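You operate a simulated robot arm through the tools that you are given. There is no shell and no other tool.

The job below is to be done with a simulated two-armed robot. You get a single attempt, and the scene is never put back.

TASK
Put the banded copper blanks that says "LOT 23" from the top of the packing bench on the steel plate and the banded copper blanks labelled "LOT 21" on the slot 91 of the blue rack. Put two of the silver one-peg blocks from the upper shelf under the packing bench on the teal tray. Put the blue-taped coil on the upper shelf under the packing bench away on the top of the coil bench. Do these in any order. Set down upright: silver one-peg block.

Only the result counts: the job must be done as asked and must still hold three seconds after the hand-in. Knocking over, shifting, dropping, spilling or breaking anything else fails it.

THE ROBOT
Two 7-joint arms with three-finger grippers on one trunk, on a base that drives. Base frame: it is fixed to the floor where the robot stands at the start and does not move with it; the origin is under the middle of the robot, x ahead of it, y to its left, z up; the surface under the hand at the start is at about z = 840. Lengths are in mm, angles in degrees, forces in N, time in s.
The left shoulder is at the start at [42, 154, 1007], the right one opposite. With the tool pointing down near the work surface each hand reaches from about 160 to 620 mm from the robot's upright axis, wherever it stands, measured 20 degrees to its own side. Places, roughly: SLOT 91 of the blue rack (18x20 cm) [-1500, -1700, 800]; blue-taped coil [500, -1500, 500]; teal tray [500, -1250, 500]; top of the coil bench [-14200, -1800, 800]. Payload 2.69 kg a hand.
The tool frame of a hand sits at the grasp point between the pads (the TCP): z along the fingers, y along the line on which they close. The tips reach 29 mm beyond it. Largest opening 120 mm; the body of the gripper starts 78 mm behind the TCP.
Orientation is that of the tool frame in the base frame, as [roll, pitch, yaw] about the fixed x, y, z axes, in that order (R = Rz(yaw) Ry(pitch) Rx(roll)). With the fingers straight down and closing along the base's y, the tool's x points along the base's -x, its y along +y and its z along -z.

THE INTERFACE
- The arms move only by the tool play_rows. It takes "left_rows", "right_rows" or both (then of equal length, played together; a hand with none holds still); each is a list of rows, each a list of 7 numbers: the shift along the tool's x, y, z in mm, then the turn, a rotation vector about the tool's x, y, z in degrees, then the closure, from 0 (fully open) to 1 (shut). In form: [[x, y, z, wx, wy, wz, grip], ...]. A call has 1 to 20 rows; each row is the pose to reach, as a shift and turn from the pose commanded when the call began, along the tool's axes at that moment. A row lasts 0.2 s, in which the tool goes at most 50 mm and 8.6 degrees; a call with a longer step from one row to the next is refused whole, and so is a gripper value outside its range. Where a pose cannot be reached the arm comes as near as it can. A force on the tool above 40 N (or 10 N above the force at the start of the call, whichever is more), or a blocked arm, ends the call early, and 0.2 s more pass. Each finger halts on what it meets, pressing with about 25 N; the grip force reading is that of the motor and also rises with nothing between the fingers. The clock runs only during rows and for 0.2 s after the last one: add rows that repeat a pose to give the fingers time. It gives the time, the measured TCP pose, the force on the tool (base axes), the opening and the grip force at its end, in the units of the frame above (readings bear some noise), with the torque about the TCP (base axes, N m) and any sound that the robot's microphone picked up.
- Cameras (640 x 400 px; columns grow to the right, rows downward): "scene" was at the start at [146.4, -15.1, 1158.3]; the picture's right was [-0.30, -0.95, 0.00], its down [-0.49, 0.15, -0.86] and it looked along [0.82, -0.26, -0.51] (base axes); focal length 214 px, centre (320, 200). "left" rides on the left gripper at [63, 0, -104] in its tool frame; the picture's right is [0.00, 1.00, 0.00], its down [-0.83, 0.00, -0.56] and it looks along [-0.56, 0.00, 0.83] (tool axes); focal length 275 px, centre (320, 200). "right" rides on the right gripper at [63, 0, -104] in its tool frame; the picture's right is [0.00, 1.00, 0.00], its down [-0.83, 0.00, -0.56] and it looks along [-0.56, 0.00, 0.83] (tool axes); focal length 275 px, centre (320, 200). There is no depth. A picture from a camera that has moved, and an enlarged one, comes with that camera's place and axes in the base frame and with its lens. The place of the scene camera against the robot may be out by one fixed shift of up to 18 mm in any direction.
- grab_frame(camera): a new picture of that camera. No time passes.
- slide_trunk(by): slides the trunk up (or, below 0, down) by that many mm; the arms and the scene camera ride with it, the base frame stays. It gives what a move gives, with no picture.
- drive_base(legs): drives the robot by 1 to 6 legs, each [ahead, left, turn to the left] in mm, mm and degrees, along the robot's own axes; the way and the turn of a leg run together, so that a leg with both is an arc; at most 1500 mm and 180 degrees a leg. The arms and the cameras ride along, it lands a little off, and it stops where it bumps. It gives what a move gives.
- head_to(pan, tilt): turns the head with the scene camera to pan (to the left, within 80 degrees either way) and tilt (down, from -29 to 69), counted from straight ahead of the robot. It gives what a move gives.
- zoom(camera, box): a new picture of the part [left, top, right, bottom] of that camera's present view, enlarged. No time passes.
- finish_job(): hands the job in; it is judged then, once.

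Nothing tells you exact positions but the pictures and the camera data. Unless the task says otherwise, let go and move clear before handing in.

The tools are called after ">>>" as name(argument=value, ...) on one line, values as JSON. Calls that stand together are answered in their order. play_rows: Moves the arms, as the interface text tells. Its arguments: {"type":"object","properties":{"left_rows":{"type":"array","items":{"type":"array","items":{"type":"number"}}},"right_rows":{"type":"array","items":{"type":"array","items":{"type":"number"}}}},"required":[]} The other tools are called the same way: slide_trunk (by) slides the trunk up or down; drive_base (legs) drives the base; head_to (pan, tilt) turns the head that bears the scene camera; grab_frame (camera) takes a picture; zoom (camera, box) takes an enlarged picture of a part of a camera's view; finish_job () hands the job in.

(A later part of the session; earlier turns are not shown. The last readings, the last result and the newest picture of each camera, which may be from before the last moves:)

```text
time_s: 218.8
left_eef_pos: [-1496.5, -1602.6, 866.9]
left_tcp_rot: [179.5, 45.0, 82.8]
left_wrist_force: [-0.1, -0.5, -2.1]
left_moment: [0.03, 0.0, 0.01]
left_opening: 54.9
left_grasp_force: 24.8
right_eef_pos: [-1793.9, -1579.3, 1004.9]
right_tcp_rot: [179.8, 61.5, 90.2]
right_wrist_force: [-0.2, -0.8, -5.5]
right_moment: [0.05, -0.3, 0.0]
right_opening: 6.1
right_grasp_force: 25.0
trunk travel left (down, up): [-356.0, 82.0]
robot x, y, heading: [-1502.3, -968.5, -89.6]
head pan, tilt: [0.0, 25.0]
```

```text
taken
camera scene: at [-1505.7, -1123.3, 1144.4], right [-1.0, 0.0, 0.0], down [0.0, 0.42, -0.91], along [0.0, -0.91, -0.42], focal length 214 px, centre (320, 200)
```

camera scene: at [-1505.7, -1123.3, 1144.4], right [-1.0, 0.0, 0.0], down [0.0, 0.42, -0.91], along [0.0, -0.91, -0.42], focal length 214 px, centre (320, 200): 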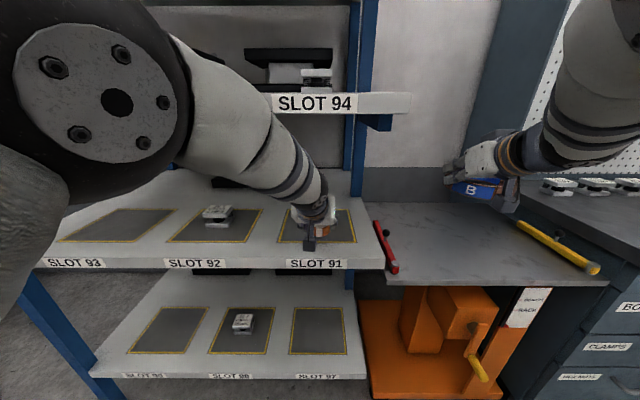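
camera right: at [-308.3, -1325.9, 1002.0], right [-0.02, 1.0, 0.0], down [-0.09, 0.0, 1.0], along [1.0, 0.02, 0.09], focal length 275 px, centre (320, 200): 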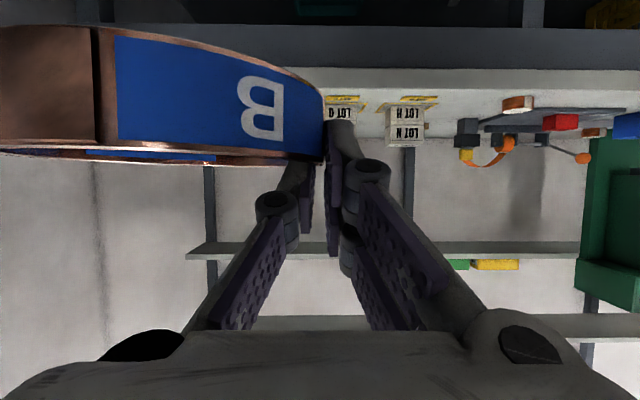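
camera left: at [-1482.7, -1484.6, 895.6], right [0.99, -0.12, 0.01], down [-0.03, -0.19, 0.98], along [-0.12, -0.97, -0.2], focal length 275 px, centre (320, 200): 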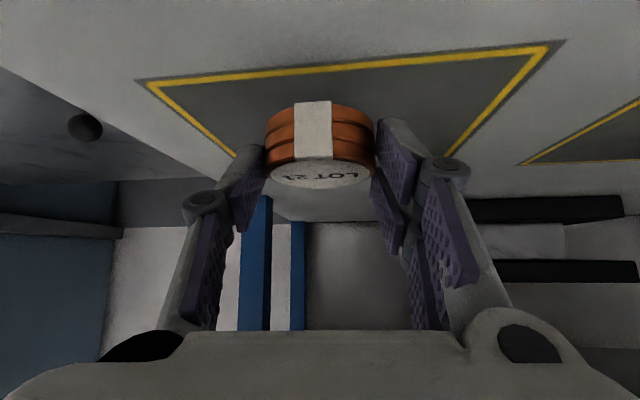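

>>> drive_base(legs=[[80, 0, 0]])

>>> grab_frame(camera="left")

>>> zoom(camera="scene", box=[220, 150, 420, 290])

```text
time_s: 219.9
left_eef_pos: [-1497.2, -1679.5, 867.2]
left_tcp_rot: [179.5, 44.9, 82.7]
left_wrist_force: [0.2, -0.5, -3.0]
left_moment: [0.06, 0.02, -0.01]
left_opening: 54.7
left_grasp_force: 25.5
right_eef_pos: [-1792.9, -1655.7, 1006.3]
right_tcp_rot: [179.8, 61.5, 90.1]
right_wrist_force: [-0.1, -0.1, -4.7]
right_moment: [0.07, -0.32, 0.02]
right_opening: 5.9
right_grasp_force: 24.8
trunk travel left (down, up): [-356.0, 82.0]
robot x, y, heading: [-1501.4, -1045.1, -89.7]
head pan, tilt: [0.0, 25.0]
```

```text
taken
camera left: at [-1483.1, -1563.2, 895.6], right [0.99, -0.12, 0.01], down [-0.03, -0.19, 0.98], along [-0.12, -0.97, -0.2], focal length 275 px, centre (320, 200)
```

left: 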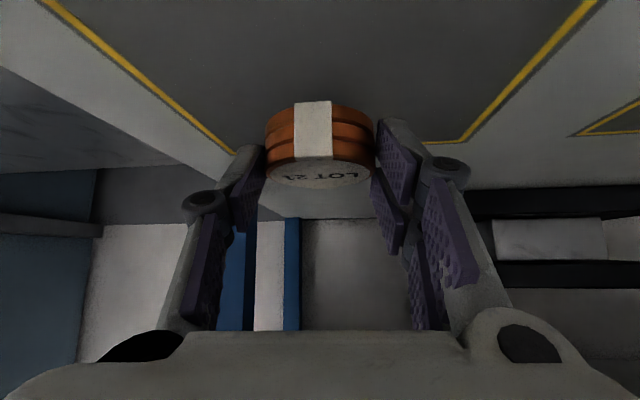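

```text
2.86 times, centred on (320, 220) of scene
camera zoom: at [-1505.6, -1202.0, 1144.4], right [-1.0, 0.0, 0.0], down [0.0, 0.42, -0.91], along [0.0, -0.91, -0.42], focal length 613 px, centre (320, 143)
```

zoom: 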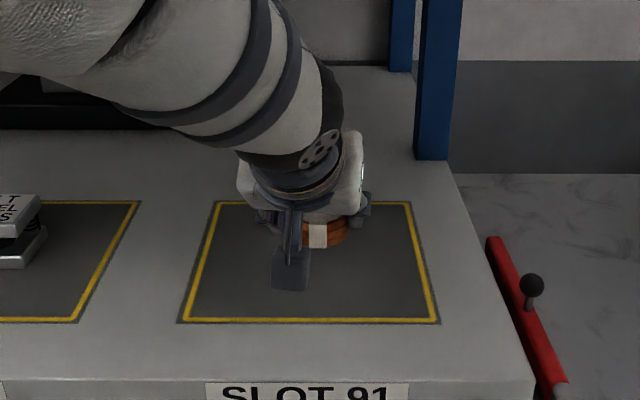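

Centred over slot 91. I lower in stages until contact.

>>> play_rows(left_rows=[[7, 0, 7, 0, 0, 0, 0.8], [14, 0, 14, 0, 0, 0, 0.8], [18.5, 0, 18.5, 0, 0, 0, 0.8], [18.5, 0, 18.5, 0, 0, 0, 0.8]])

>>> play_rows(left_rows=[[1.4, 0, 1.4, 0, 0, 0, 0.8], [2.8, 0, 2.8, 0, 0, 0, 0.8], [2.8, 0, 2.8, 0, 0, 0, 0.8]])

>>> zoom(camera="scene", box=[270, 180, 390, 270])

```text
time_s: 220.9
left_eef_pos: [-1495.9, -1679.7, 841.0]
left_tcp_rot: [179.5, 44.9, 82.7]
left_wrist_force: [0.8, 0.7, -2.4]
left_moment: [0.01, 0.0, 0.0]
left_opening: 55.1
left_grasp_force: 25.2
right_eef_pos: [-1793.1, -1656.1, 1006.8]
right_tcp_rot: [179.8, 61.4, 90.2]
right_wrist_force: [-0.4, 0.0, -4.8]
right_moment: [0.09, -0.29, -0.01]
right_opening: 5.7
right_grasp_force: 25.2
trunk travel left (down, up): [-356.0, 82.0]
robot x, y, heading: [-1502.8, -1043.4, -90.0]
head pan, tilt: [0.0, 25.0]
```

```text
time_s: 221.7
left_eef_pos: [-1497.0, -1679.6, 836.5]
left_tcp_rot: [179.5, 45.0, 82.7]
left_wrist_force: [-0.1, 0.4, -0.5]
left_moment: [0.02, -0.03, 0.02]
left_opening: 55.1
left_grasp_force: 25.4
right_eef_pos: [-1793.1, -1655.6, 1006.5]
right_tcp_rot: [179.8, 61.5, 90.2]
right_wrist_force: [-0.3, -0.4, -5.0]
right_moment: [0.08, -0.28, -0.01]
right_opening: 6.0
right_grasp_force: 25.6
trunk travel left (down, up): [-356.0, 82.0]
robot x, y, heading: [-1503.3, -1046.0, -89.8]
head pan, tilt: [0.0, 25.0]
```

```text
4.44 times, centred on (330, 225) of scene
camera zoom: at [-1505.6, -1201.1, 1144.5], right [-1.0, 0.0, 0.0], down [0.0, 0.42, -0.91], along [0.0, -0.91, -0.42], focal length 953 px, centre (276, 89)
```

zoom: 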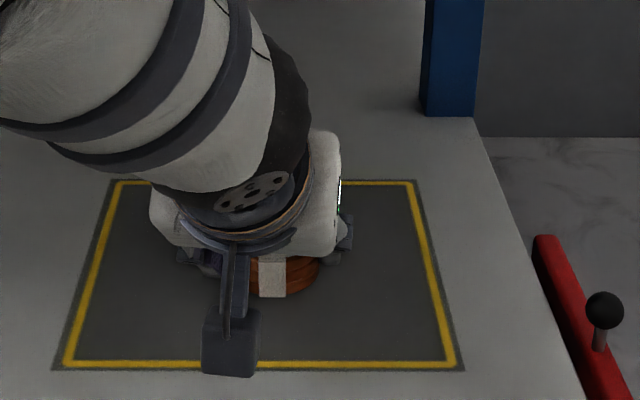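

>>> play_rows(left_rows=[[0.7, 0, 0.7, 0, 0, 0, 0.8], [1.4, 0, 1.4, 0, 0, 0, 0.8], [2.1, 0, 2.1, 0, 0, 0, 0.8], [2.1, 0, 2.1, 0, 0, 0, 0.8]])

```text
time_s: 222.7
left_eef_pos: [-1497.8, -1680.8, 834.8]
left_tcp_rot: [179.5, 45.0, 82.7]
left_wrist_force: [0.6, 0.2, 4.2]
left_moment: [-0.13, -0.15, 0.05]
left_opening: 55.2
left_grasp_force: 25.0
right_eef_pos: [-1794.8, -1655.1, 1005.9]
right_tcp_rot: [179.8, 61.5, 90.1]
right_wrist_force: [-0.2, -0.1, -4.2]
right_moment: [0.06, -0.27, 0.01]
right_opening: 6.0
right_grasp_force: 25.2
trunk travel left (down, up): [-356.0, 82.0]
robot x, y, heading: [-1500.7, -1047.3, -89.7]
head pan, tilt: [0.0, 25.0]
```

Contact. I release and withdraw.

>>> play_rows(left_rows=[[0, 0, 0, 0, 0, 0, 0.6], [0, 0, 0, 0, 0, 0, 0.45], [0, 0, 0, 0, 0, 0, 0.38], [-1, 0, -1, 0, 0, 0, 0.36], [10, 0, -18, 0, 0, 0, 0.36], [22, 0, -42, 0, 0, 0, 0.36], [30, 0, -62, 0, 0, 0, 0.36], [30, 0, -62, 0, 0, 0, 0.36]])

>>> grab_frame(camera="left")

>>> drive_base(legs=[[-250, 0, 0]])

>>> grab_frame(camera="scene")

>>> zoom(camera="left", box=[200, 50, 440, 200])

```text
time_s: 224.5
left_eef_pos: [-1489.4, -1611.9, 858.8]
left_tcp_rot: [179.4, 45.1, 82.4]
left_wrist_force: [-0.3, 0.1, -0.4]
left_moment: [0.07, 0.02, -0.01]
left_opening: 77.0
left_grasp_force: 0.0
left hand out of reach, approached as far as the arm can: row 7
right_eef_pos: [-1793.2, -1655.4, 1006.4]
right_tcp_rot: [179.9, 61.7, 90.2]
right_wrist_force: [-0.2, -0.3, -4.4]
right_moment: [0.11, -0.3, -0.01]
right_opening: 6.0
right_grasp_force: 24.8
trunk travel left (down, up): [-356.0, 82.0]
robot x, y, heading: [-1503.0, -1047.4, -89.6]
head pan, tilt: [0.0, 25.0]
```

```text
taken
camera left: at [-1474.2, -1495.8, 885.8], right [0.99, -0.13, 0.01], down [-0.04, -0.19, 0.98], along [-0.12, -0.97, -0.19], focal length 275 px, centre (320, 200)
```

left: 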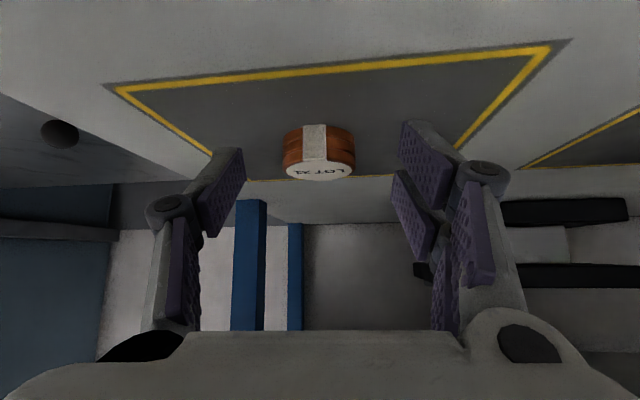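

```text
time_s: 226.3
left_eef_pos: [-1488.6, -1367.4, 856.7]
left_tcp_rot: [179.5, 45.0, 82.8]
left_wrist_force: [-0.2, 0.8, 0.5]
left_moment: [0.01, -0.01, -0.01]
left_opening: 76.8
left_grasp_force: 0.0
right_eef_pos: [-1793.4, -1409.1, 1006.5]
right_tcp_rot: [179.8, 61.5, 90.2]
right_wrist_force: [0.2, 0.1, -4.2]
right_moment: [0.11, -0.29, 0.01]
right_opening: 6.0
right_grasp_force: 24.6
trunk travel left (down, up): [-356.0, 82.0]
robot x, y, heading: [-1505.5, -805.3, -89.7]
head pan, tilt: [0.0, 25.0]
```

```text
taken
camera scene: at [-1506.4, -954.9, 1144.6], right [-1.0, 0.0, 0.0], down [0.0, 0.42, -0.91], along [0.0, -0.91, -0.42], focal length 214 px, centre (320, 200)
```

scene: 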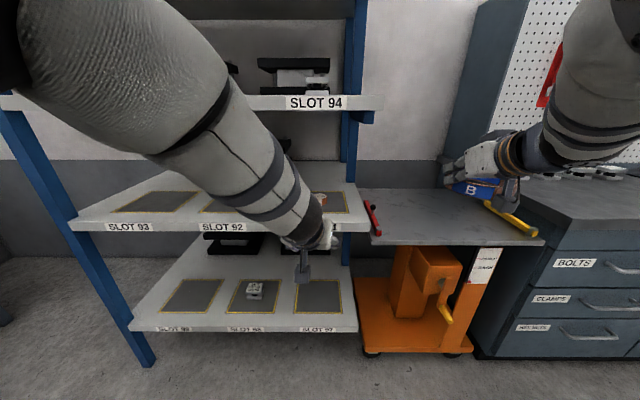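

```text
2.67 times, centred on (320, 125) of left
camera zoom: at [-1474.5, -1250.2, 884.8], right [0.99, -0.12, 0.01], down [-0.03, -0.19, 0.98], along [-0.12, -0.97, -0.2], focal length 734 px, centre (320, 400)
```

zoom: 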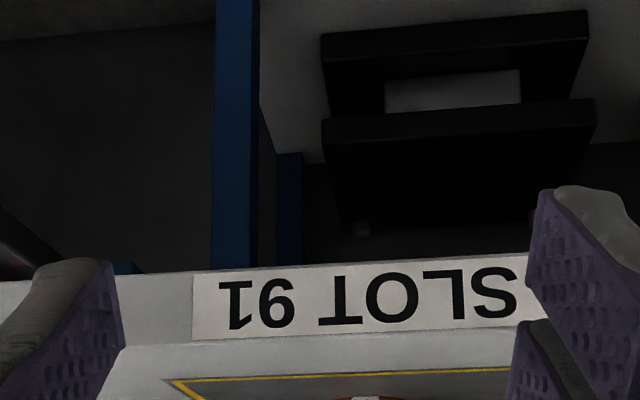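

LOT 21 sits inside slot 91. Now to the coil bench far down the aisle: I back off, turn to face −x and look.

>>> drive_base(legs=[[-300, 0, 0], [0, 0, -90]])

>>> head_to(pan=0, tilt=10)

>>> grab_frame(camera="scene")

>>> zoom(camera="scene", box=[200, 100, 440, 250])

```text
time_s: 232.2
left_eef_pos: [-2071.5, -502.9, 855.1]
left_tcp_rot: [179.5, 45.0, -8.4]
left_wrist_force: [0.6, 0.1, -0.6]
left_moment: [-0.03, 0.03, -0.03]
left_opening: 76.8
left_grasp_force: 0.1
right_eef_pos: [-2107.4, -196.5, 1007.2]
right_tcp_rot: [179.8, 61.5, -1.1]
right_wrist_force: [0.3, 0.0, -4.2]
right_moment: [-0.32, -0.07, 0.03]
right_opening: 5.9
right_grasp_force: 24.9
trunk travel left (down, up): [-356.0, 82.0]
robot x, y, heading: [-1504.4, -500.3, 179.1]
head pan, tilt: [0.0, 25.0]
```

```text
time_s: 232.9
left_eef_pos: [-2071.2, -503.3, 856.3]
left_tcp_rot: [179.5, 44.9, -8.4]
left_wrist_force: [-0.4, 0.6, 0.1]
left_moment: [0.02, 0.0, 0.0]
left_opening: 76.8
left_grasp_force: 0.1
right_eef_pos: [-2108.1, -197.0, 1005.3]
right_tcp_rot: [179.8, 61.5, -1.0]
right_wrist_force: [-0.3, -0.3, -5.0]
right_moment: [-0.32, -0.06, 0.0]
right_opening: 6.0
right_grasp_force: 25.1
trunk travel left (down, up): [-356.0, 82.0]
robot x, y, heading: [-1504.3, -503.2, 179.1]
head pan, tilt: [0.0, 10.0]
```

```text
taken
camera scene: at [-1675.4, -484.8, 1168.8], right [0.02, 1.0, 0.0], down [0.17, 0.0, -0.98], along [-0.98, 0.02, -0.17], focal length 214 px, centre (320, 200)
```

scene: 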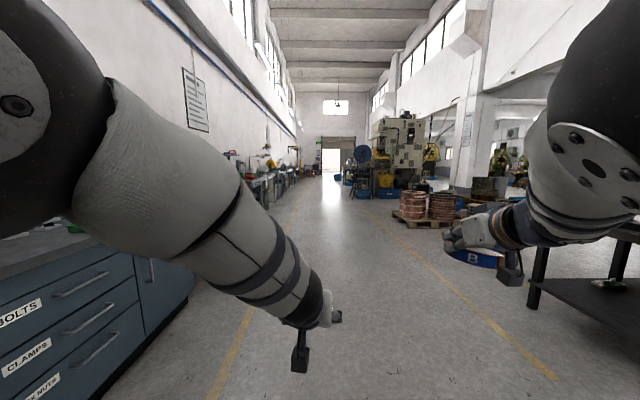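

```text
2.67 times, centred on (320, 175) of scene
camera zoom: at [-1675.4, -484.8, 1168.8], right [0.02, 1.0, 0.0], down [0.17, 0.0, -0.98], along [-0.98, 0.02, -0.17], focal length 572 px, centre (320, 267)
```

zoom: 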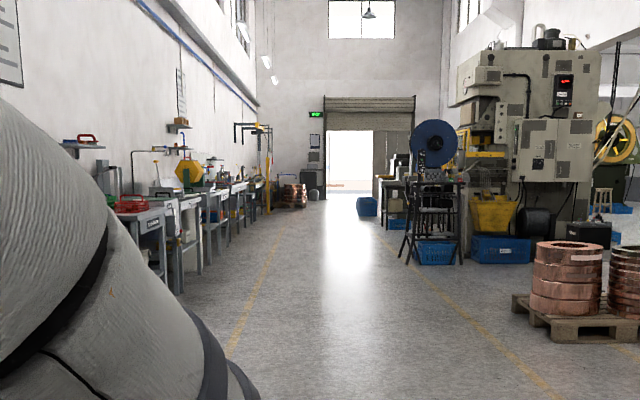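

The aisle is clear (lane y≈−1010…+810). I drive down it in legs, checking as I go.

>>> drive_base(legs=[[0, -150, 0.9], [1500, 0, 0], [1500, 0, 0], [1500, 0, 0]])

>>> grab_frame(camera="scene")

```text
time_s: 255.4
left_eef_pos: [-6454.7, -726.3, 856.7]
left_tcp_rot: [179.6, 44.9, -1.4]
left_wrist_force: [1.1, 0.4, 0.3]
left_moment: [-0.04, 0.01, 0.02]
left_opening: 76.7
left_grasp_force: 0.1
right_eef_pos: [-6530.3, -427.4, 1006.6]
right_tcp_rot: [179.8, 61.4, 6.2]
right_wrist_force: [-0.3, 0.4, -5.4]
right_moment: [-0.28, -0.1, 0.01]
right_opening: 6.1
right_grasp_force: 24.7
trunk travel left (down, up): [-356.0, 82.0]
robot x, y, heading: [-5892.3, -654.4, -173.9]
head pan, tilt: [0.0, 10.0]
```

```text
taken
camera scene: at [-6063.4, -658.6, 1168.9], right [-0.11, 0.99, 0.0], down [0.17, 0.02, -0.98], along [-0.98, -0.11, -0.17], focal length 214 px, centre (320, 200)
```

scene: 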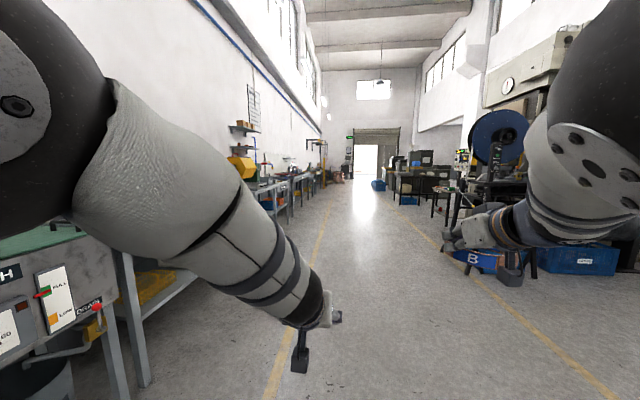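

Heading drifted ~6°; I correct and continue with shorter batches.

>>> drive_base(legs=[[0, -300, -6.1], [1500, 0, 0], [1500, 0, 0]])

>>> grab_frame(camera="scene")

```text
time_s: 272.6
left_eef_pos: [-9522.4, -427.1, 855.8]
left_tcp_rot: [179.5, 44.9, -6.3]
left_wrist_force: [-0.2, 0.3, 0.4]
left_moment: [0.02, 0.01, 0.01]
left_opening: 76.8
left_grasp_force: 0.0
right_eef_pos: [-9572.2, -123.6, 1006.4]
right_tcp_rot: [179.7, 61.5, 1.0]
right_wrist_force: [-0.1, 0.6, -4.0]
right_moment: [-0.29, -0.07, 0.01]
right_opening: 5.9
right_grasp_force: 24.8
trunk travel left (down, up): [-356.0, 82.0]
robot x, y, heading: [-8953.1, -402.7, -178.7]
head pan, tilt: [0.0, 10.0]
```

```text
taken
camera scene: at [-9127.7, -394.7, 1168.9], right [-0.02, 1.0, 0.0], down [0.17, 0.0, -0.98], along [-0.98, -0.02, -0.17], focal length 214 px, centre (320, 200)
```

scene: 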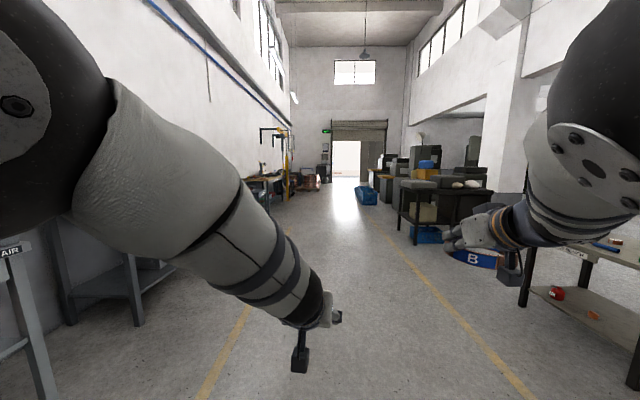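

>>> drive_base(legs=[[0, 0, -1.8], [1500, 0, 0], [1500, 0, 0]])

>>> grab_frame(camera="scene")

>>> zoom(camera="scene", box=[200, 110, 400, 240])

```text
time_s: 287.5
left_eef_pos: [-12540.4, -301.1, 857.1]
left_tcp_rot: [179.4, 44.9, -10.4]
left_wrist_force: [-0.3, -0.6, 0.3]
left_moment: [0.0, 0.0, 0.02]
left_opening: 76.6
left_grasp_force: 0.1
right_eef_pos: [-12566.6, 7.1, 1006.1]
right_tcp_rot: [179.7, 61.5, -2.9]
right_wrist_force: [-0.6, 0.8, -3.4]
right_moment: [-0.31, -0.08, 0.0]
right_opening: 6.1
right_grasp_force: 24.9
trunk travel left (down, up): [-356.0, 82.0]
robot x, y, heading: [-11973.2, -313.8, 177.1]
head pan, tilt: [0.0, 10.0]
```

```text
taken
camera scene: at [-12143.5, -296.9, 1168.9], right [0.05, 1.0, 0.0], down [0.17, -0.01, -0.98], along [-0.98, 0.05, -0.17], focal length 214 px, centre (320, 200)
```

scene: 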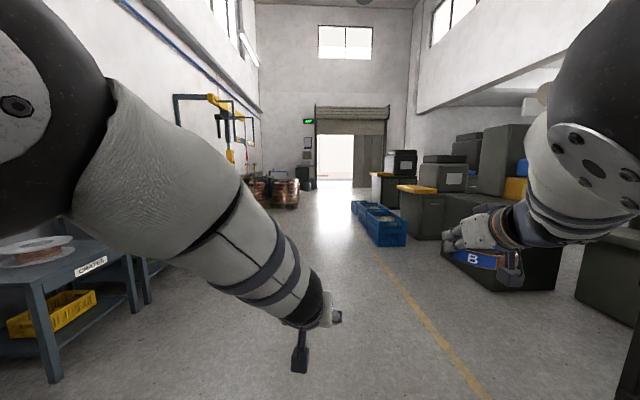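

```text
3.08 times, centred on (300, 175) of scene
camera zoom: at [-12143.5, -296.9, 1168.9], right [0.05, 1.0, 0.0], down [0.17, -0.01, -0.98], along [-0.98, 0.05, -0.17], focal length 660 px, centre (382, 277)
```

zoom: 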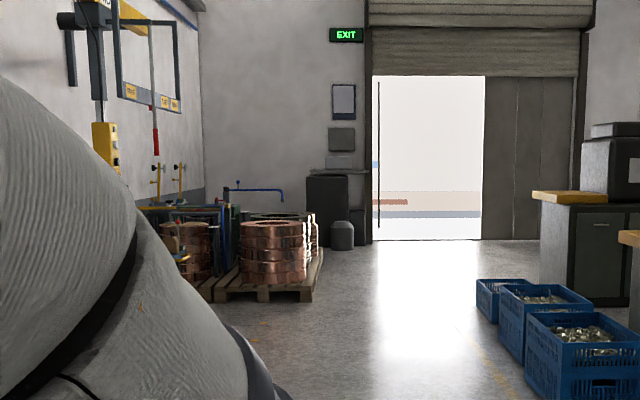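

>>> head_to(pan=50, tilt=10)

>>> grab_frame(camera="scene")

>>> drive_base(legs=[[0, 0, 2.9], [1300, 0, 0]])

>>> head_to(pan=60, tilt=10)

>>> grab_frame(camera="scene")

```text
time_s: 288.6
left_eef_pos: [-12538.9, -300.1, 855.5]
left_tcp_rot: [179.5, 45.0, -10.5]
left_wrist_force: [1.3, -0.5, -0.4]
left_moment: [0.0, 0.01, -0.02]
left_opening: 77.1
left_grasp_force: 0.1
right_eef_pos: [-12565.9, 7.1, 1007.4]
right_tcp_rot: [179.7, 61.5, -3.0]
right_wrist_force: [-0.1, -0.7, -4.9]
right_moment: [-0.31, -0.06, 0.04]
right_opening: 5.9
right_grasp_force: 25.0
trunk travel left (down, up): [-356.0, 82.0]
robot x, y, heading: [-11971.9, -320.4, 177.1]
head pan, tilt: [50.0, 10.0]
```

```text
taken
camera scene: at [-12113.8, -369.6, 1168.9], right [-0.73, 0.68, 0.0], down [0.12, 0.13, -0.98], along [-0.67, -0.72, -0.17], focal length 214 px, centre (320, 200)
```

scene: 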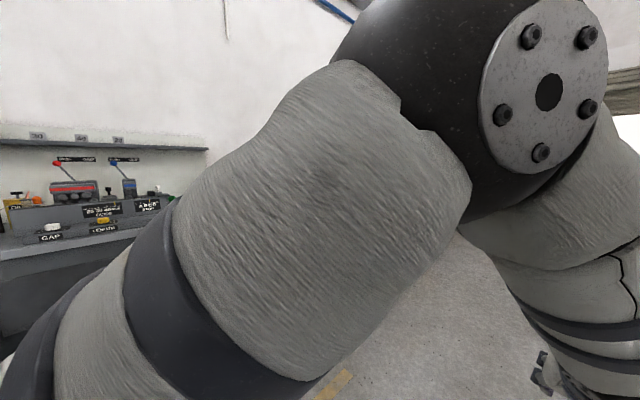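

```text
time_s: 295.7
left_eef_pos: [-13868.3, -308.6, 855.6]
left_tcp_rot: [179.6, 44.8, -8.5]
left_wrist_force: [-0.1, -0.5, -0.5]
left_moment: [-0.03, 0.0, 0.0]
left_opening: 76.8
left_grasp_force: 0.0
right_eef_pos: [-13904.7, -1.9, 1006.2]
right_tcp_rot: [179.7, 61.5, -1.2]
right_wrist_force: [-0.3, 0.0, -5.2]
right_moment: [-0.31, -0.08, -0.01]
right_opening: 5.9
right_grasp_force: 24.4
trunk travel left (down, up): [-356.0, 82.0]
robot x, y, heading: [-13301.5, -303.8, 178.8]
head pan, tilt: [50.0, 10.0]
```

```text
time_s: 296.4
left_eef_pos: [-13868.3, -309.0, 855.9]
left_tcp_rot: [179.5, 45.0, -8.4]
left_wrist_force: [1.5, 0.5, -0.7]
left_moment: [0.0, 0.01, 0.0]
left_opening: 76.9
left_grasp_force: 0.0
right_eef_pos: [-13905.6, -0.9, 1007.2]
right_tcp_rot: [179.7, 61.5, -1.1]
right_wrist_force: [-0.4, -0.1, -4.1]
right_moment: [-0.29, -0.1, 0.01]
right_opening: 6.1
right_grasp_force: 25.5
trunk travel left (down, up): [-356.0, 82.0]
robot x, y, heading: [-13298.8, -307.3, 178.8]
head pan, tilt: [60.0, 10.0]
```

```text
taken
camera scene: at [-13426.9, -371.9, 1168.9], right [-0.86, 0.52, 0.0], down [0.09, 0.15, -0.98], along [-0.51, -0.84, -0.17], focal length 214 px, centre (320, 200)
```

scene: 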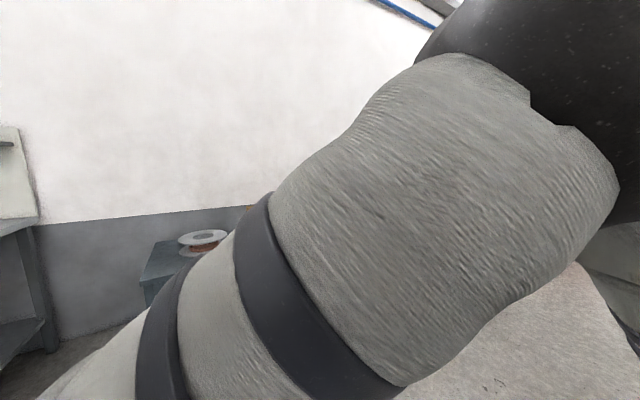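

The left arm blocks the side view; I go 650 mm on and turn to face the coil bench.

>>> drive_base(legs=[[650, 0, 0], [0, 0, 91]])

>>> head_to(pan=-5, tilt=15)

>>> grab_frame(camera="scene")

>>> grab_frame(camera="left")

```text
time_s: 303.7
left_eef_pos: [-13950.1, -861.1, 856.2]
left_tcp_rot: [179.6, 45.0, 79.3]
left_wrist_force: [-0.2, 0.3, 0.0]
left_moment: [0.0, 0.01, 0.03]
left_opening: 77.0
left_grasp_force: 0.0
right_eef_pos: [-14258.5, -884.9, 1005.9]
right_tcp_rot: [179.6, 61.5, 86.7]
right_wrist_force: [-0.6, 0.2, -4.0]
right_moment: [0.07, -0.26, -0.01]
right_opening: 6.0
right_grasp_force: 24.7
trunk travel left (down, up): [-356.0, 82.0]
robot x, y, heading: [-13930.6, -293.2, -93.5]
head pan, tilt: [60.0, 10.0]
```

```text
time_s: 305.1
left_eef_pos: [-13949.9, -860.4, 856.7]
left_tcp_rot: [179.5, 45.0, 79.3]
left_wrist_force: [-0.7, -0.7, -0.9]
left_moment: [0.01, 0.05, -0.03]
left_opening: 76.8
left_grasp_force: 0.0
right_eef_pos: [-14257.8, -884.2, 1005.6]
right_tcp_rot: [179.6, 61.5, 86.7]
right_wrist_force: [0.8, -0.1, -4.5]
right_moment: [0.09, -0.32, -0.02]
right_opening: 5.8
right_grasp_force: 25.0
trunk travel left (down, up): [-356.0, 82.0]
robot x, y, heading: [-13930.9, -293.0, -93.3]
head pan, tilt: [-5.0, 15.0]
```

```text
taken
camera scene: at [-13951.6, -448.5, 1160.8], right [-0.99, 0.14, 0.0], down [0.04, 0.26, -0.97], along [-0.14, -0.96, -0.26], focal length 214 px, centre (320, 200)
```

scene: 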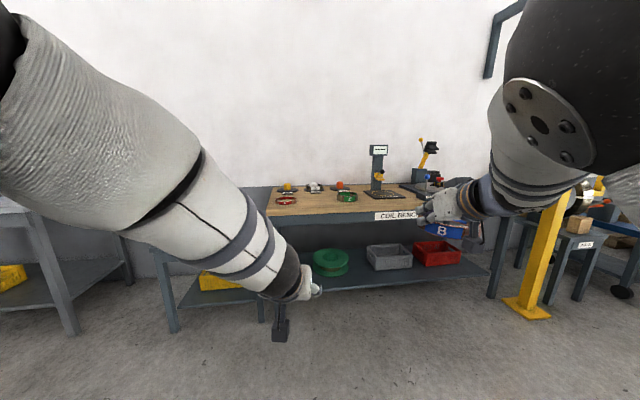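

```text
taken
camera left: at [-13929.1, -744.5, 884.6], right [0.98, -0.18, 0.01], down [-0.05, -0.19, 0.98], along [-0.18, -0.96, -0.2], focal length 275 px, centre (320, 200)
```

left: 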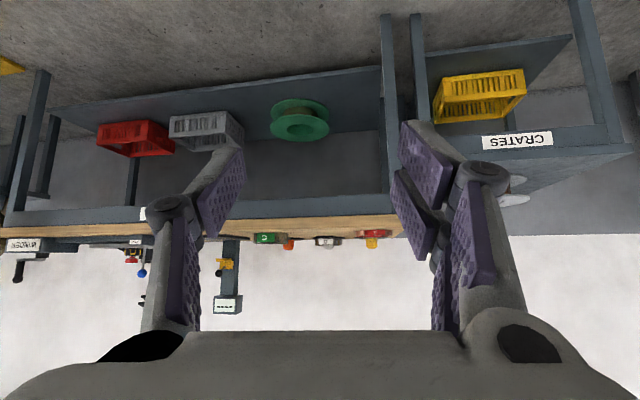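

I see the "COIL BENCH". Zooming in on its top to find free space.

>>> zoom(camera="scene", box=[240, 130, 500, 290])

>>> grab_frame(camera="right")

```text
2.46 times, centred on (370, 210) of scene
camera zoom: at [-13951.6, -448.5, 1160.8], right [-0.99, 0.14, 0.0], down [0.04, 0.26, -0.97], along [-0.14, -0.96, -0.26], focal length 528 px, centre (197, 175)
```

zoom: 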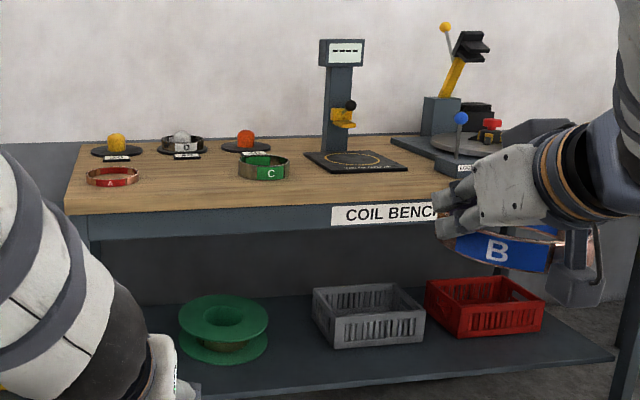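

```text
taken
camera right: at [-14251.3, -763.6, 1001.1], right [1.0, -0.05, 0.0], down [0.01, 0.09, 1.0], along [-0.05, -0.99, 0.09], focal length 275 px, centre (320, 200)
```

right: 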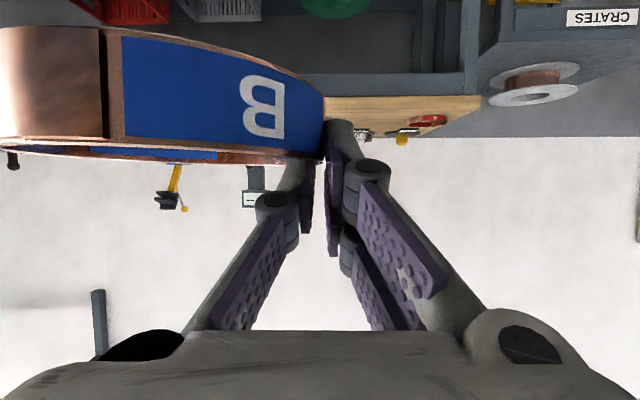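

There's a free gap on the bench between the red and green coils (around x −14116, y −1640). First I fold the left hand up and back, straighten the heading and approach.

>>> play_rows(left_rows=[[3.5, 20, -32, 0, 7.5, 0, 0.4], [7, 40, -64, 0, 15, 0, 0.4], [10.5, 60, -96, 0, 22.5, 0, 0.4], [14, 80, -127, 0, 30, 0, 0.4], [17.5, 100, -159, 0, 37.5, 0, 0.4], [21, 120, -191, 0, 45, 0, 0.4], [21, 120, -191, 0, 45, 0, 0.4]])

>>> drive_base(legs=[[0, 0, 3.3], [0, 164, 0], [400, 0, 0]])

>>> grab_frame(camera="scene")

>>> grab_frame(camera="right")

```text
time_s: 306.7
left_eef_pos: [-13805.6, -733.9, 975.1]
left_tcp_rot: [179.6, -0.1, 79.5]
left_wrist_force: [-0.1, -0.3, -0.6]
left_moment: [0.02, -0.01, -0.02]
left_opening: 72.0
left_grasp_force: 0.0
right_eef_pos: [-14257.8, -884.4, 1005.9]
right_tcp_rot: [179.8, 61.5, 86.6]
right_wrist_force: [-0.9, -0.5, -4.8]
right_moment: [0.05, -0.35, -0.01]
right_opening: 5.8
right_grasp_force: 24.8
trunk travel left (down, up): [-356.0, 82.0]
robot x, y, heading: [-13929.1, -295.6, -93.4]
head pan, tilt: [-5.0, 15.0]
```

```text
time_s: 311.0
left_eef_pos: [-13620.0, -1118.6, 975.4]
left_tcp_rot: [179.7, -0.1, 82.6]
left_wrist_force: [0.6, -1.0, -1.1]
left_moment: [0.03, -0.01, 0.02]
left_opening: 71.7
left_grasp_force: 0.0
right_eef_pos: [-14065.5, -1292.5, 1006.0]
right_tcp_rot: [179.7, 61.4, 89.6]
right_wrist_force: [0.6, 0.0, -4.6]
right_moment: [0.09, -0.31, 0.0]
right_opening: 6.1
right_grasp_force: 24.9
trunk travel left (down, up): [-356.0, 82.0]
robot x, y, heading: [-13771.1, -685.7, -90.4]
head pan, tilt: [-5.0, 15.0]
```

```text
taken
camera scene: at [-13781.4, -841.2, 1160.7], right [-1.0, 0.09, 0.0], down [0.02, 0.26, -0.97], along [-0.09, -0.96, -0.26], focal length 214 px, centre (320, 200)
```

scene: 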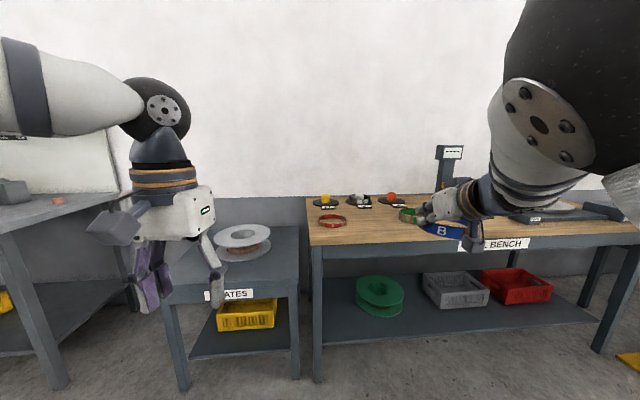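

```text
taken
camera right: at [-14064.8, -1171.6, 1000.9], right [1.0, 0.0, 0.0], down [0.0, 0.09, 1.0], along [0.0, -1.0, 0.09], focal length 275 px, centre (320, 200)
```

right: 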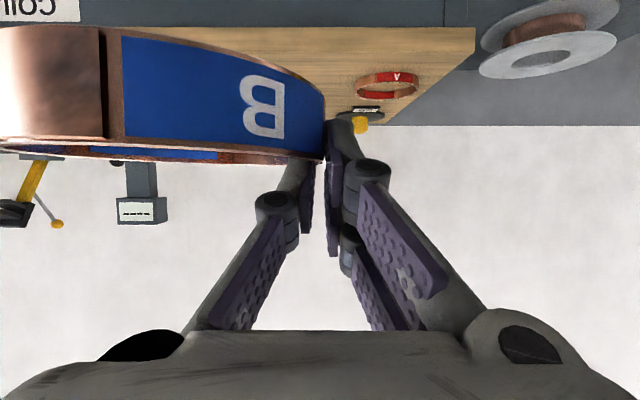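

The front edge is near y≈−1568, with the gap between coils A (x≈−13926) and C (x≈−14290). I lower the right hand here in free space first.

>>> play_rows(right_rows=[[35, 0, 19, 0, 0, 0, 1.0], [70, 0, 38, 0, 0, 0, 1.0], [95, 0, 52, 0, 0, 0, 1.0], [95, 0, 52, 0, 0, 0, 1.0]])

>>> grab_frame(camera="scene")

>>> grab_frame(camera="right")

```text
time_s: 312.0
left_eef_pos: [-13619.6, -1118.6, 976.4]
left_tcp_rot: [179.6, 0.0, 82.6]
left_wrist_force: [0.0, -0.2, -0.6]
left_moment: [0.0, 0.02, 0.0]
left_opening: 72.0
left_grasp_force: 0.0
right_eef_pos: [-14064.1, -1289.1, 895.6]
right_tcp_rot: [179.6, 61.5, 89.5]
right_wrist_force: [-0.7, -0.1, -3.8]
right_moment: [0.06, -0.3, 0.0]
right_opening: 5.8
right_grasp_force: 25.4
trunk travel left (down, up): [-356.0, 82.0]
robot x, y, heading: [-13770.9, -678.5, -90.1]
head pan, tilt: [-5.0, 15.0]
```

```text
taken
camera scene: at [-13781.3, -840.5, 1160.8], right [-1.0, 0.09, 0.0], down [0.02, 0.26, -0.97], along [-0.09, -0.96, -0.26], focal length 214 px, centre (320, 200)
```

scene: 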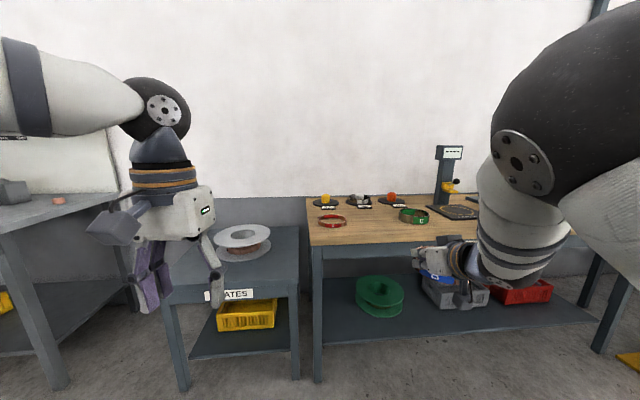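

```text
taken
camera right: at [-14064.5, -1168.4, 891.4], right [1.0, 0.0, 0.0], down [0.0, 0.09, 1.0], along [0.0, -1.0, 0.09], focal length 275 px, centre (320, 200)
```

right: 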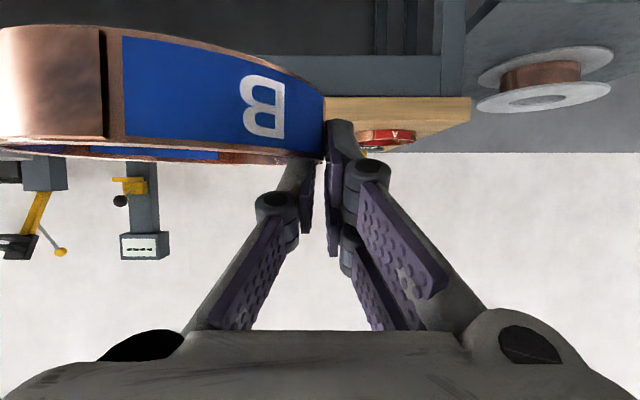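

>>> zoom(camera="right", box=[310, 70, 490, 170])

>>> zoom(camera="scene", box=[290, 180, 490, 290])

```text
3.56 times, centred on (400, 120) of right
camera zoom: at [-14064.5, -1168.4, 891.4], right [1.0, 0.0, 0.0], down [0.0, 0.09, 1.0], along [0.0, -1.0, 0.09], focal length 979 px, centre (36, 484)
```

zoom: 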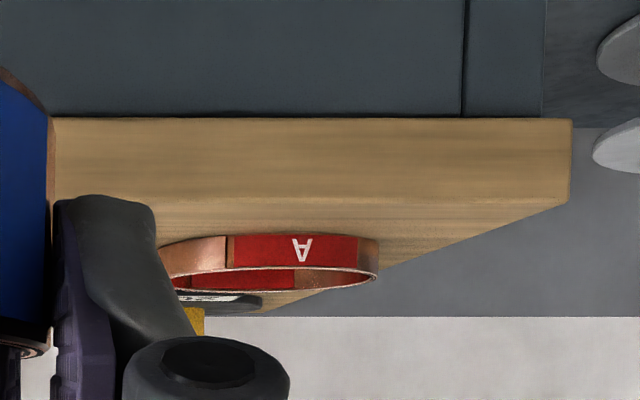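

```text
3.20 times, centred on (390, 235) of scene
camera zoom: at [-13781.3, -840.5, 1160.8], right [-1.0, 0.09, 0.0], down [0.02, 0.26, -0.97], along [-0.09, -0.96, -0.26], focal length 686 px, centre (96, 88)
```

zoom: 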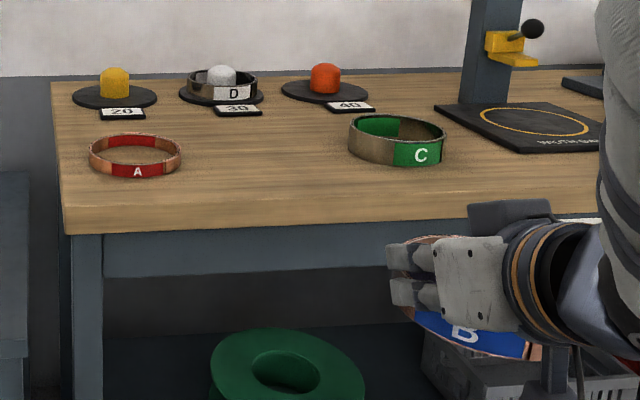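

Bench top is z≈806 with front edge y≈−1600. Target ring centre ≈[−14118,−1690]. I drive forward 300 and check.

>>> drive_base(legs=[[300, 0, 0]])

>>> grab_frame(camera="right")

>>> head_to(pan=-15, tilt=25)

>>> grab_frame(camera="scene")

```text
time_s: 314.1
left_eef_pos: [-13625.6, -1424.6, 975.1]
left_tcp_rot: [179.6, 0.0, 82.1]
left_wrist_force: [-0.3, 0.3, -0.7]
left_moment: [0.06, -0.01, 0.01]
left_opening: 71.9
left_grasp_force: 0.1
right_eef_pos: [-14072.4, -1592.5, 897.0]
right_tcp_rot: [179.7, 61.4, 89.1]
right_wrist_force: [-0.1, -0.2, -4.8]
right_moment: [0.11, -0.3, 0.0]
right_opening: 6.2
right_grasp_force: 25.4
trunk travel left (down, up): [-356.0, 82.0]
robot x, y, heading: [-13769.1, -984.4, -91.0]
head pan, tilt: [-5.0, 15.0]
```

```text
taken
camera right: at [-14071.0, -1471.4, 891.4], right [1.0, -0.01, 0.0], down [0.0, 0.09, 1.0], along [-0.01, -1.0, 0.09], focal length 275 px, centre (320, 200)
```

right: 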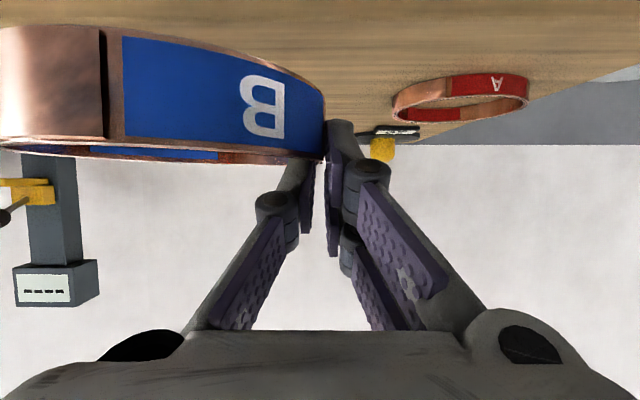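

```text
time_s: 314.8
left_eef_pos: [-13626.3, -1424.1, 975.5]
left_tcp_rot: [179.5, 0.0, 82.1]
left_wrist_force: [-0.1, 0.0, 0.7]
left_moment: [0.01, -0.01, 0.03]
left_opening: 72.0
left_grasp_force: 0.1
right_eef_pos: [-14072.4, -1591.5, 896.5]
right_tcp_rot: [179.5, 61.4, 89.0]
right_wrist_force: [-0.4, 0.8, -3.8]
right_moment: [0.05, -0.31, -0.01]
right_opening: 6.0
right_grasp_force: 24.5
trunk travel left (down, up): [-356.0, 82.0]
robot x, y, heading: [-13772.2, -993.5, -90.9]
head pan, tilt: [-15.0, 25.0]
```

```text
taken
camera scene: at [-13801.0, -1141.1, 1144.6], right [-0.96, 0.27, 0.0], down [0.11, 0.41, -0.91], along [-0.25, -0.87, -0.42], focal length 214 px, centre (320, 200)
```

scene: 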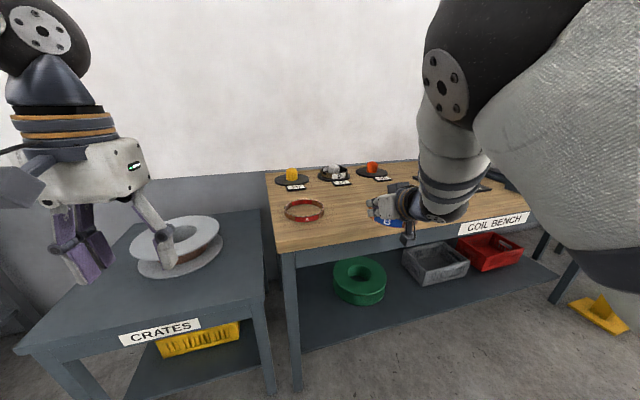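

>>> drive_base(legs=[[98, 8, 0.9]])

>>> grab_frame(camera="right")

>>> zoom(camera="scene", box=[250, 140, 490, 280])

```text
time_s: 316.0
left_eef_pos: [-13611.1, -1521.2, 974.4]
left_tcp_rot: [179.6, 0.0, 83.1]
left_wrist_force: [1.0, 0.6, 0.1]
left_moment: [0.04, 0.0, 0.01]
left_opening: 71.9
left_grasp_force: 0.1
right_eef_pos: [-14054.1, -1695.3, 896.8]
right_tcp_rot: [179.6, 61.4, 90.0]
right_wrist_force: [0.5, -1.1, -4.9]
right_moment: [0.11, -0.26, -0.05]
right_opening: 6.0
right_grasp_force: 24.6
trunk travel left (down, up): [-356.0, 82.0]
robot x, y, heading: [-13766.0, -1088.8, -89.7]
head pan, tilt: [-15.0, 25.0]
```

```text
taken
camera right: at [-14055.4, -1574.1, 891.2], right [1.0, 0.01, 0.0], down [0.0, 0.09, 1.0], along [0.01, -1.0, 0.09], focal length 275 px, centre (320, 200)
```

right: 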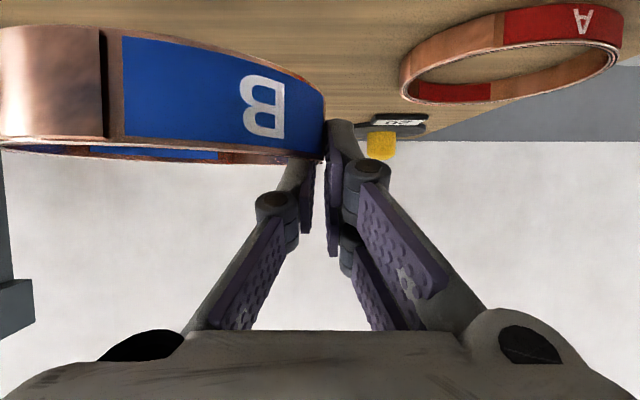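

```text
2.67 times, centred on (370, 210) of scene
camera zoom: at [-13790.8, -1240.0, 1144.4], right [-0.97, 0.26, 0.0], down [0.11, 0.41, -0.91], along [-0.23, -0.88, -0.42], focal length 572 px, centre (187, 173)
```

zoom: 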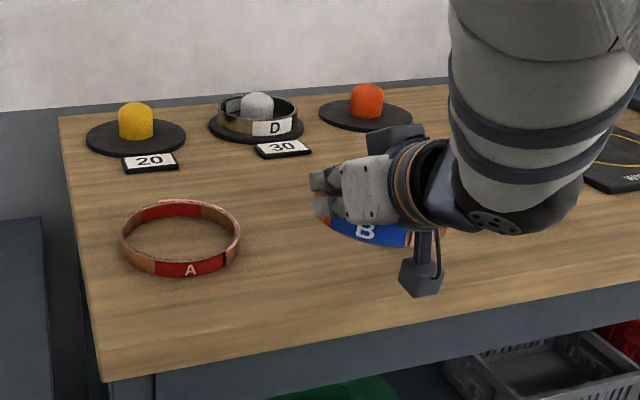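

Clear on both sides. I lower the coil in stages.

>>> play_rows(right_rows=[[14, 0, 7.7, 0, 0, 0, 1.0], [28, 0, 15.3, 0, 0, 0, 1.0], [38, 0, 20.8, 0, 0, 0, 1.0], [42, 0, 23, 0, 0, 0, 1.0], [42, 0, 23, 0, 0, 0, 1.0]])

>>> grab_frame(camera="right")

>>> zoom(camera="scene", box=[320, 180, 480, 280])

```text
time_s: 317.2
left_eef_pos: [-13611.0, -1518.7, 975.5]
left_tcp_rot: [179.6, -0.1, 83.1]
left_wrist_force: [-0.4, -0.1, 0.3]
left_moment: [0.01, -0.01, 0.02]
left_opening: 72.0
left_grasp_force: 0.0
right_eef_pos: [-14055.2, -1694.3, 849.1]
right_tcp_rot: [179.8, 61.4, 90.0]
right_wrist_force: [0.5, -0.2, -4.3]
right_moment: [0.08, -0.28, 0.0]
right_opening: 6.1
right_grasp_force: 25.2
trunk travel left (down, up): [-356.0, 82.0]
robot x, y, heading: [-13765.3, -1088.5, -89.8]
head pan, tilt: [-15.0, 25.0]
```

```text
taken
camera right: at [-14054.9, -1574.1, 844.6], right [1.0, 0.01, 0.0], down [0.0, 0.09, 1.0], along [0.01, -1.0, 0.09], focal length 275 px, centre (320, 200)
```

right: 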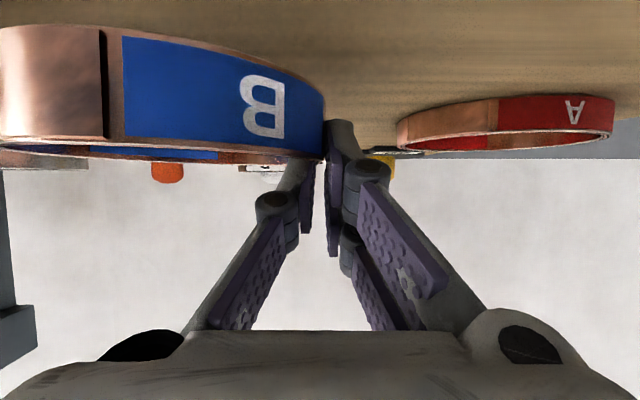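

```text
4.00 times, centred on (400, 230) of scene
camera zoom: at [-13790.8, -1239.1, 1144.5], right [-0.97, 0.26, 0.0], down [0.11, 0.41, -0.91], along [-0.23, -0.88, -0.42], focal length 858 px, centre (0, 80)
```

zoom: 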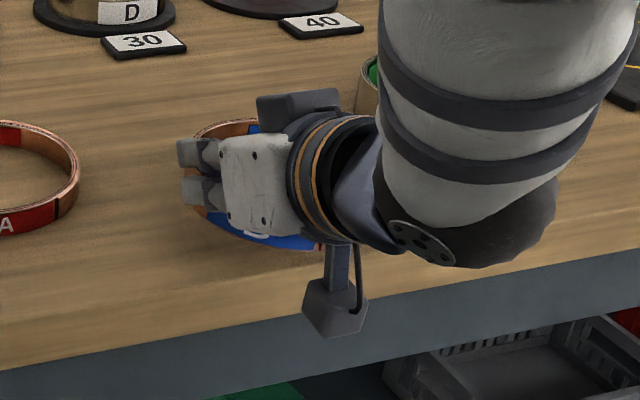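

>>> play_rows(right_rows=[[1.8, 0, 1, 0, 0, 0, 1.0], [3.5, 0, 1.9, 0, 0, 0, 1.0], [5.3, 0, 2.9, 0, 0, 0, 1.0], [5.3, 0, 2.9, 0, 0, 0, 1.0]])

>>> play_rows(right_rows=[[1.8, 0, 1, 0, 0, 0, 1.0], [3.5, 0, 1.9, 0, 0, 0, 1.0], [3.5, 0, 1.9, 0, 0, 0, 1.0]])

```text
time_s: 318.2
left_eef_pos: [-13609.6, -1518.8, 975.2]
left_tcp_rot: [179.6, 0.0, 83.1]
left_wrist_force: [0.6, 1.0, -0.5]
left_moment: [-0.02, 0.0, 0.01]
left_opening: 71.9
left_grasp_force: 0.0
right_eef_pos: [-14054.6, -1694.2, 844.3]
right_tcp_rot: [179.7, 61.5, 89.9]
right_wrist_force: [0.2, -0.9, -3.1]
right_moment: [0.13, -0.12, 0.03]
right_opening: 6.3
right_grasp_force: 25.5
trunk travel left (down, up): [-356.0, 82.0]
robot x, y, heading: [-13766.3, -1088.4, -89.8]
head pan, tilt: [-15.0, 25.0]
```

```text
time_s: 319.0
left_eef_pos: [-13610.8, -1519.0, 976.8]
left_tcp_rot: [179.6, 0.0, 83.1]
left_wrist_force: [-0.4, 0.7, 0.0]
left_moment: [0.0, -0.01, 0.0]
left_opening: 72.1
left_grasp_force: 0.1
right_eef_pos: [-14054.3, -1694.8, 840.8]
right_tcp_rot: [179.7, 61.9, 89.9]
right_wrist_force: [-2.0, -4.7, 11.2]
right_moment: [0.08, 0.02, 0.09]
right_opening: 6.0
right_grasp_force: 25.4
trunk travel left (down, up): [-356.0, 82.0]
robot x, y, heading: [-13761.7, -1090.1, -89.4]
head pan, tilt: [-15.0, 25.0]
```

The coil rests on the bench (11 N). I open slowly and check.

>>> play_rows(right_rows=[[0, 0, 0, 0, 0, 0, 0.94], [0, 0, 0, 0, 0, 0, 0.9], [0, 0, 0, 0, 0, 0, 0.85], [0, 0, 0, 0, 0, 0, 0.8], [0, 0, 0, 0, 0, 0, 0.72], [0, 0, 0, 0, 0, 0, 0.7]])

>>> grab_frame(camera="right")

>>> zoom(camera="scene", box=[320, 180, 480, 280])

```text
time_s: 320.4
left_eef_pos: [-13610.4, -1520.1, 975.1]
left_tcp_rot: [179.5, 0.0, 83.1]
left_wrist_force: [0.4, -0.5, 0.4]
left_moment: [-0.01, 0.01, 0.04]
left_opening: 72.1
left_grasp_force: 0.1
right_eef_pos: [-14055.1, -1694.4, 839.3]
right_tcp_rot: [179.8, 61.5, 90.0]
right_wrist_force: [-0.2, 0.0, 0.5]
right_moment: [0.0, 0.0, 0.02]
right_opening: 35.9
right_grasp_force: 0.1
trunk travel left (down, up): [-356.0, 82.0]
robot x, y, heading: [-13767.7, -1086.4, -89.7]
head pan, tilt: [-15.0, 25.0]
```

```text
taken
camera right: at [-14055.3, -1573.0, 834.1], right [1.0, 0.01, 0.0], down [0.0, 0.09, 1.0], along [0.01, -1.0, 0.09], focal length 275 px, centre (320, 200)
```

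right: 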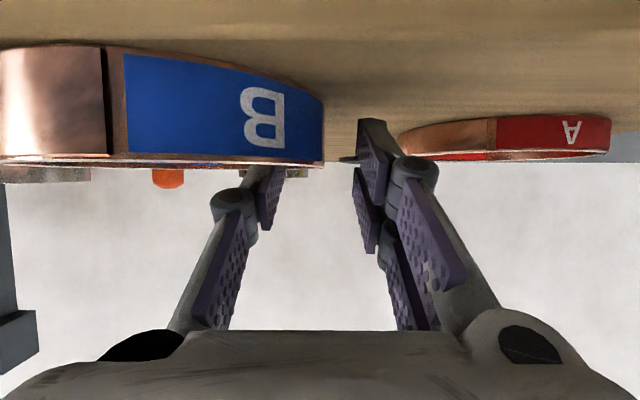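

```text
4.00 times, centred on (400, 230) of scene
camera zoom: at [-13790.6, -1238.7, 1144.6], right [-0.97, 0.26, 0.0], down [0.11, 0.41, -0.91], along [-0.23, -0.88, -0.42], focal length 858 px, centre (0, 80)
```

zoom: 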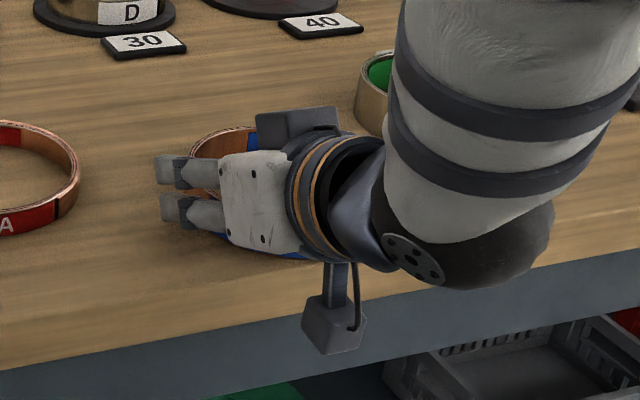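

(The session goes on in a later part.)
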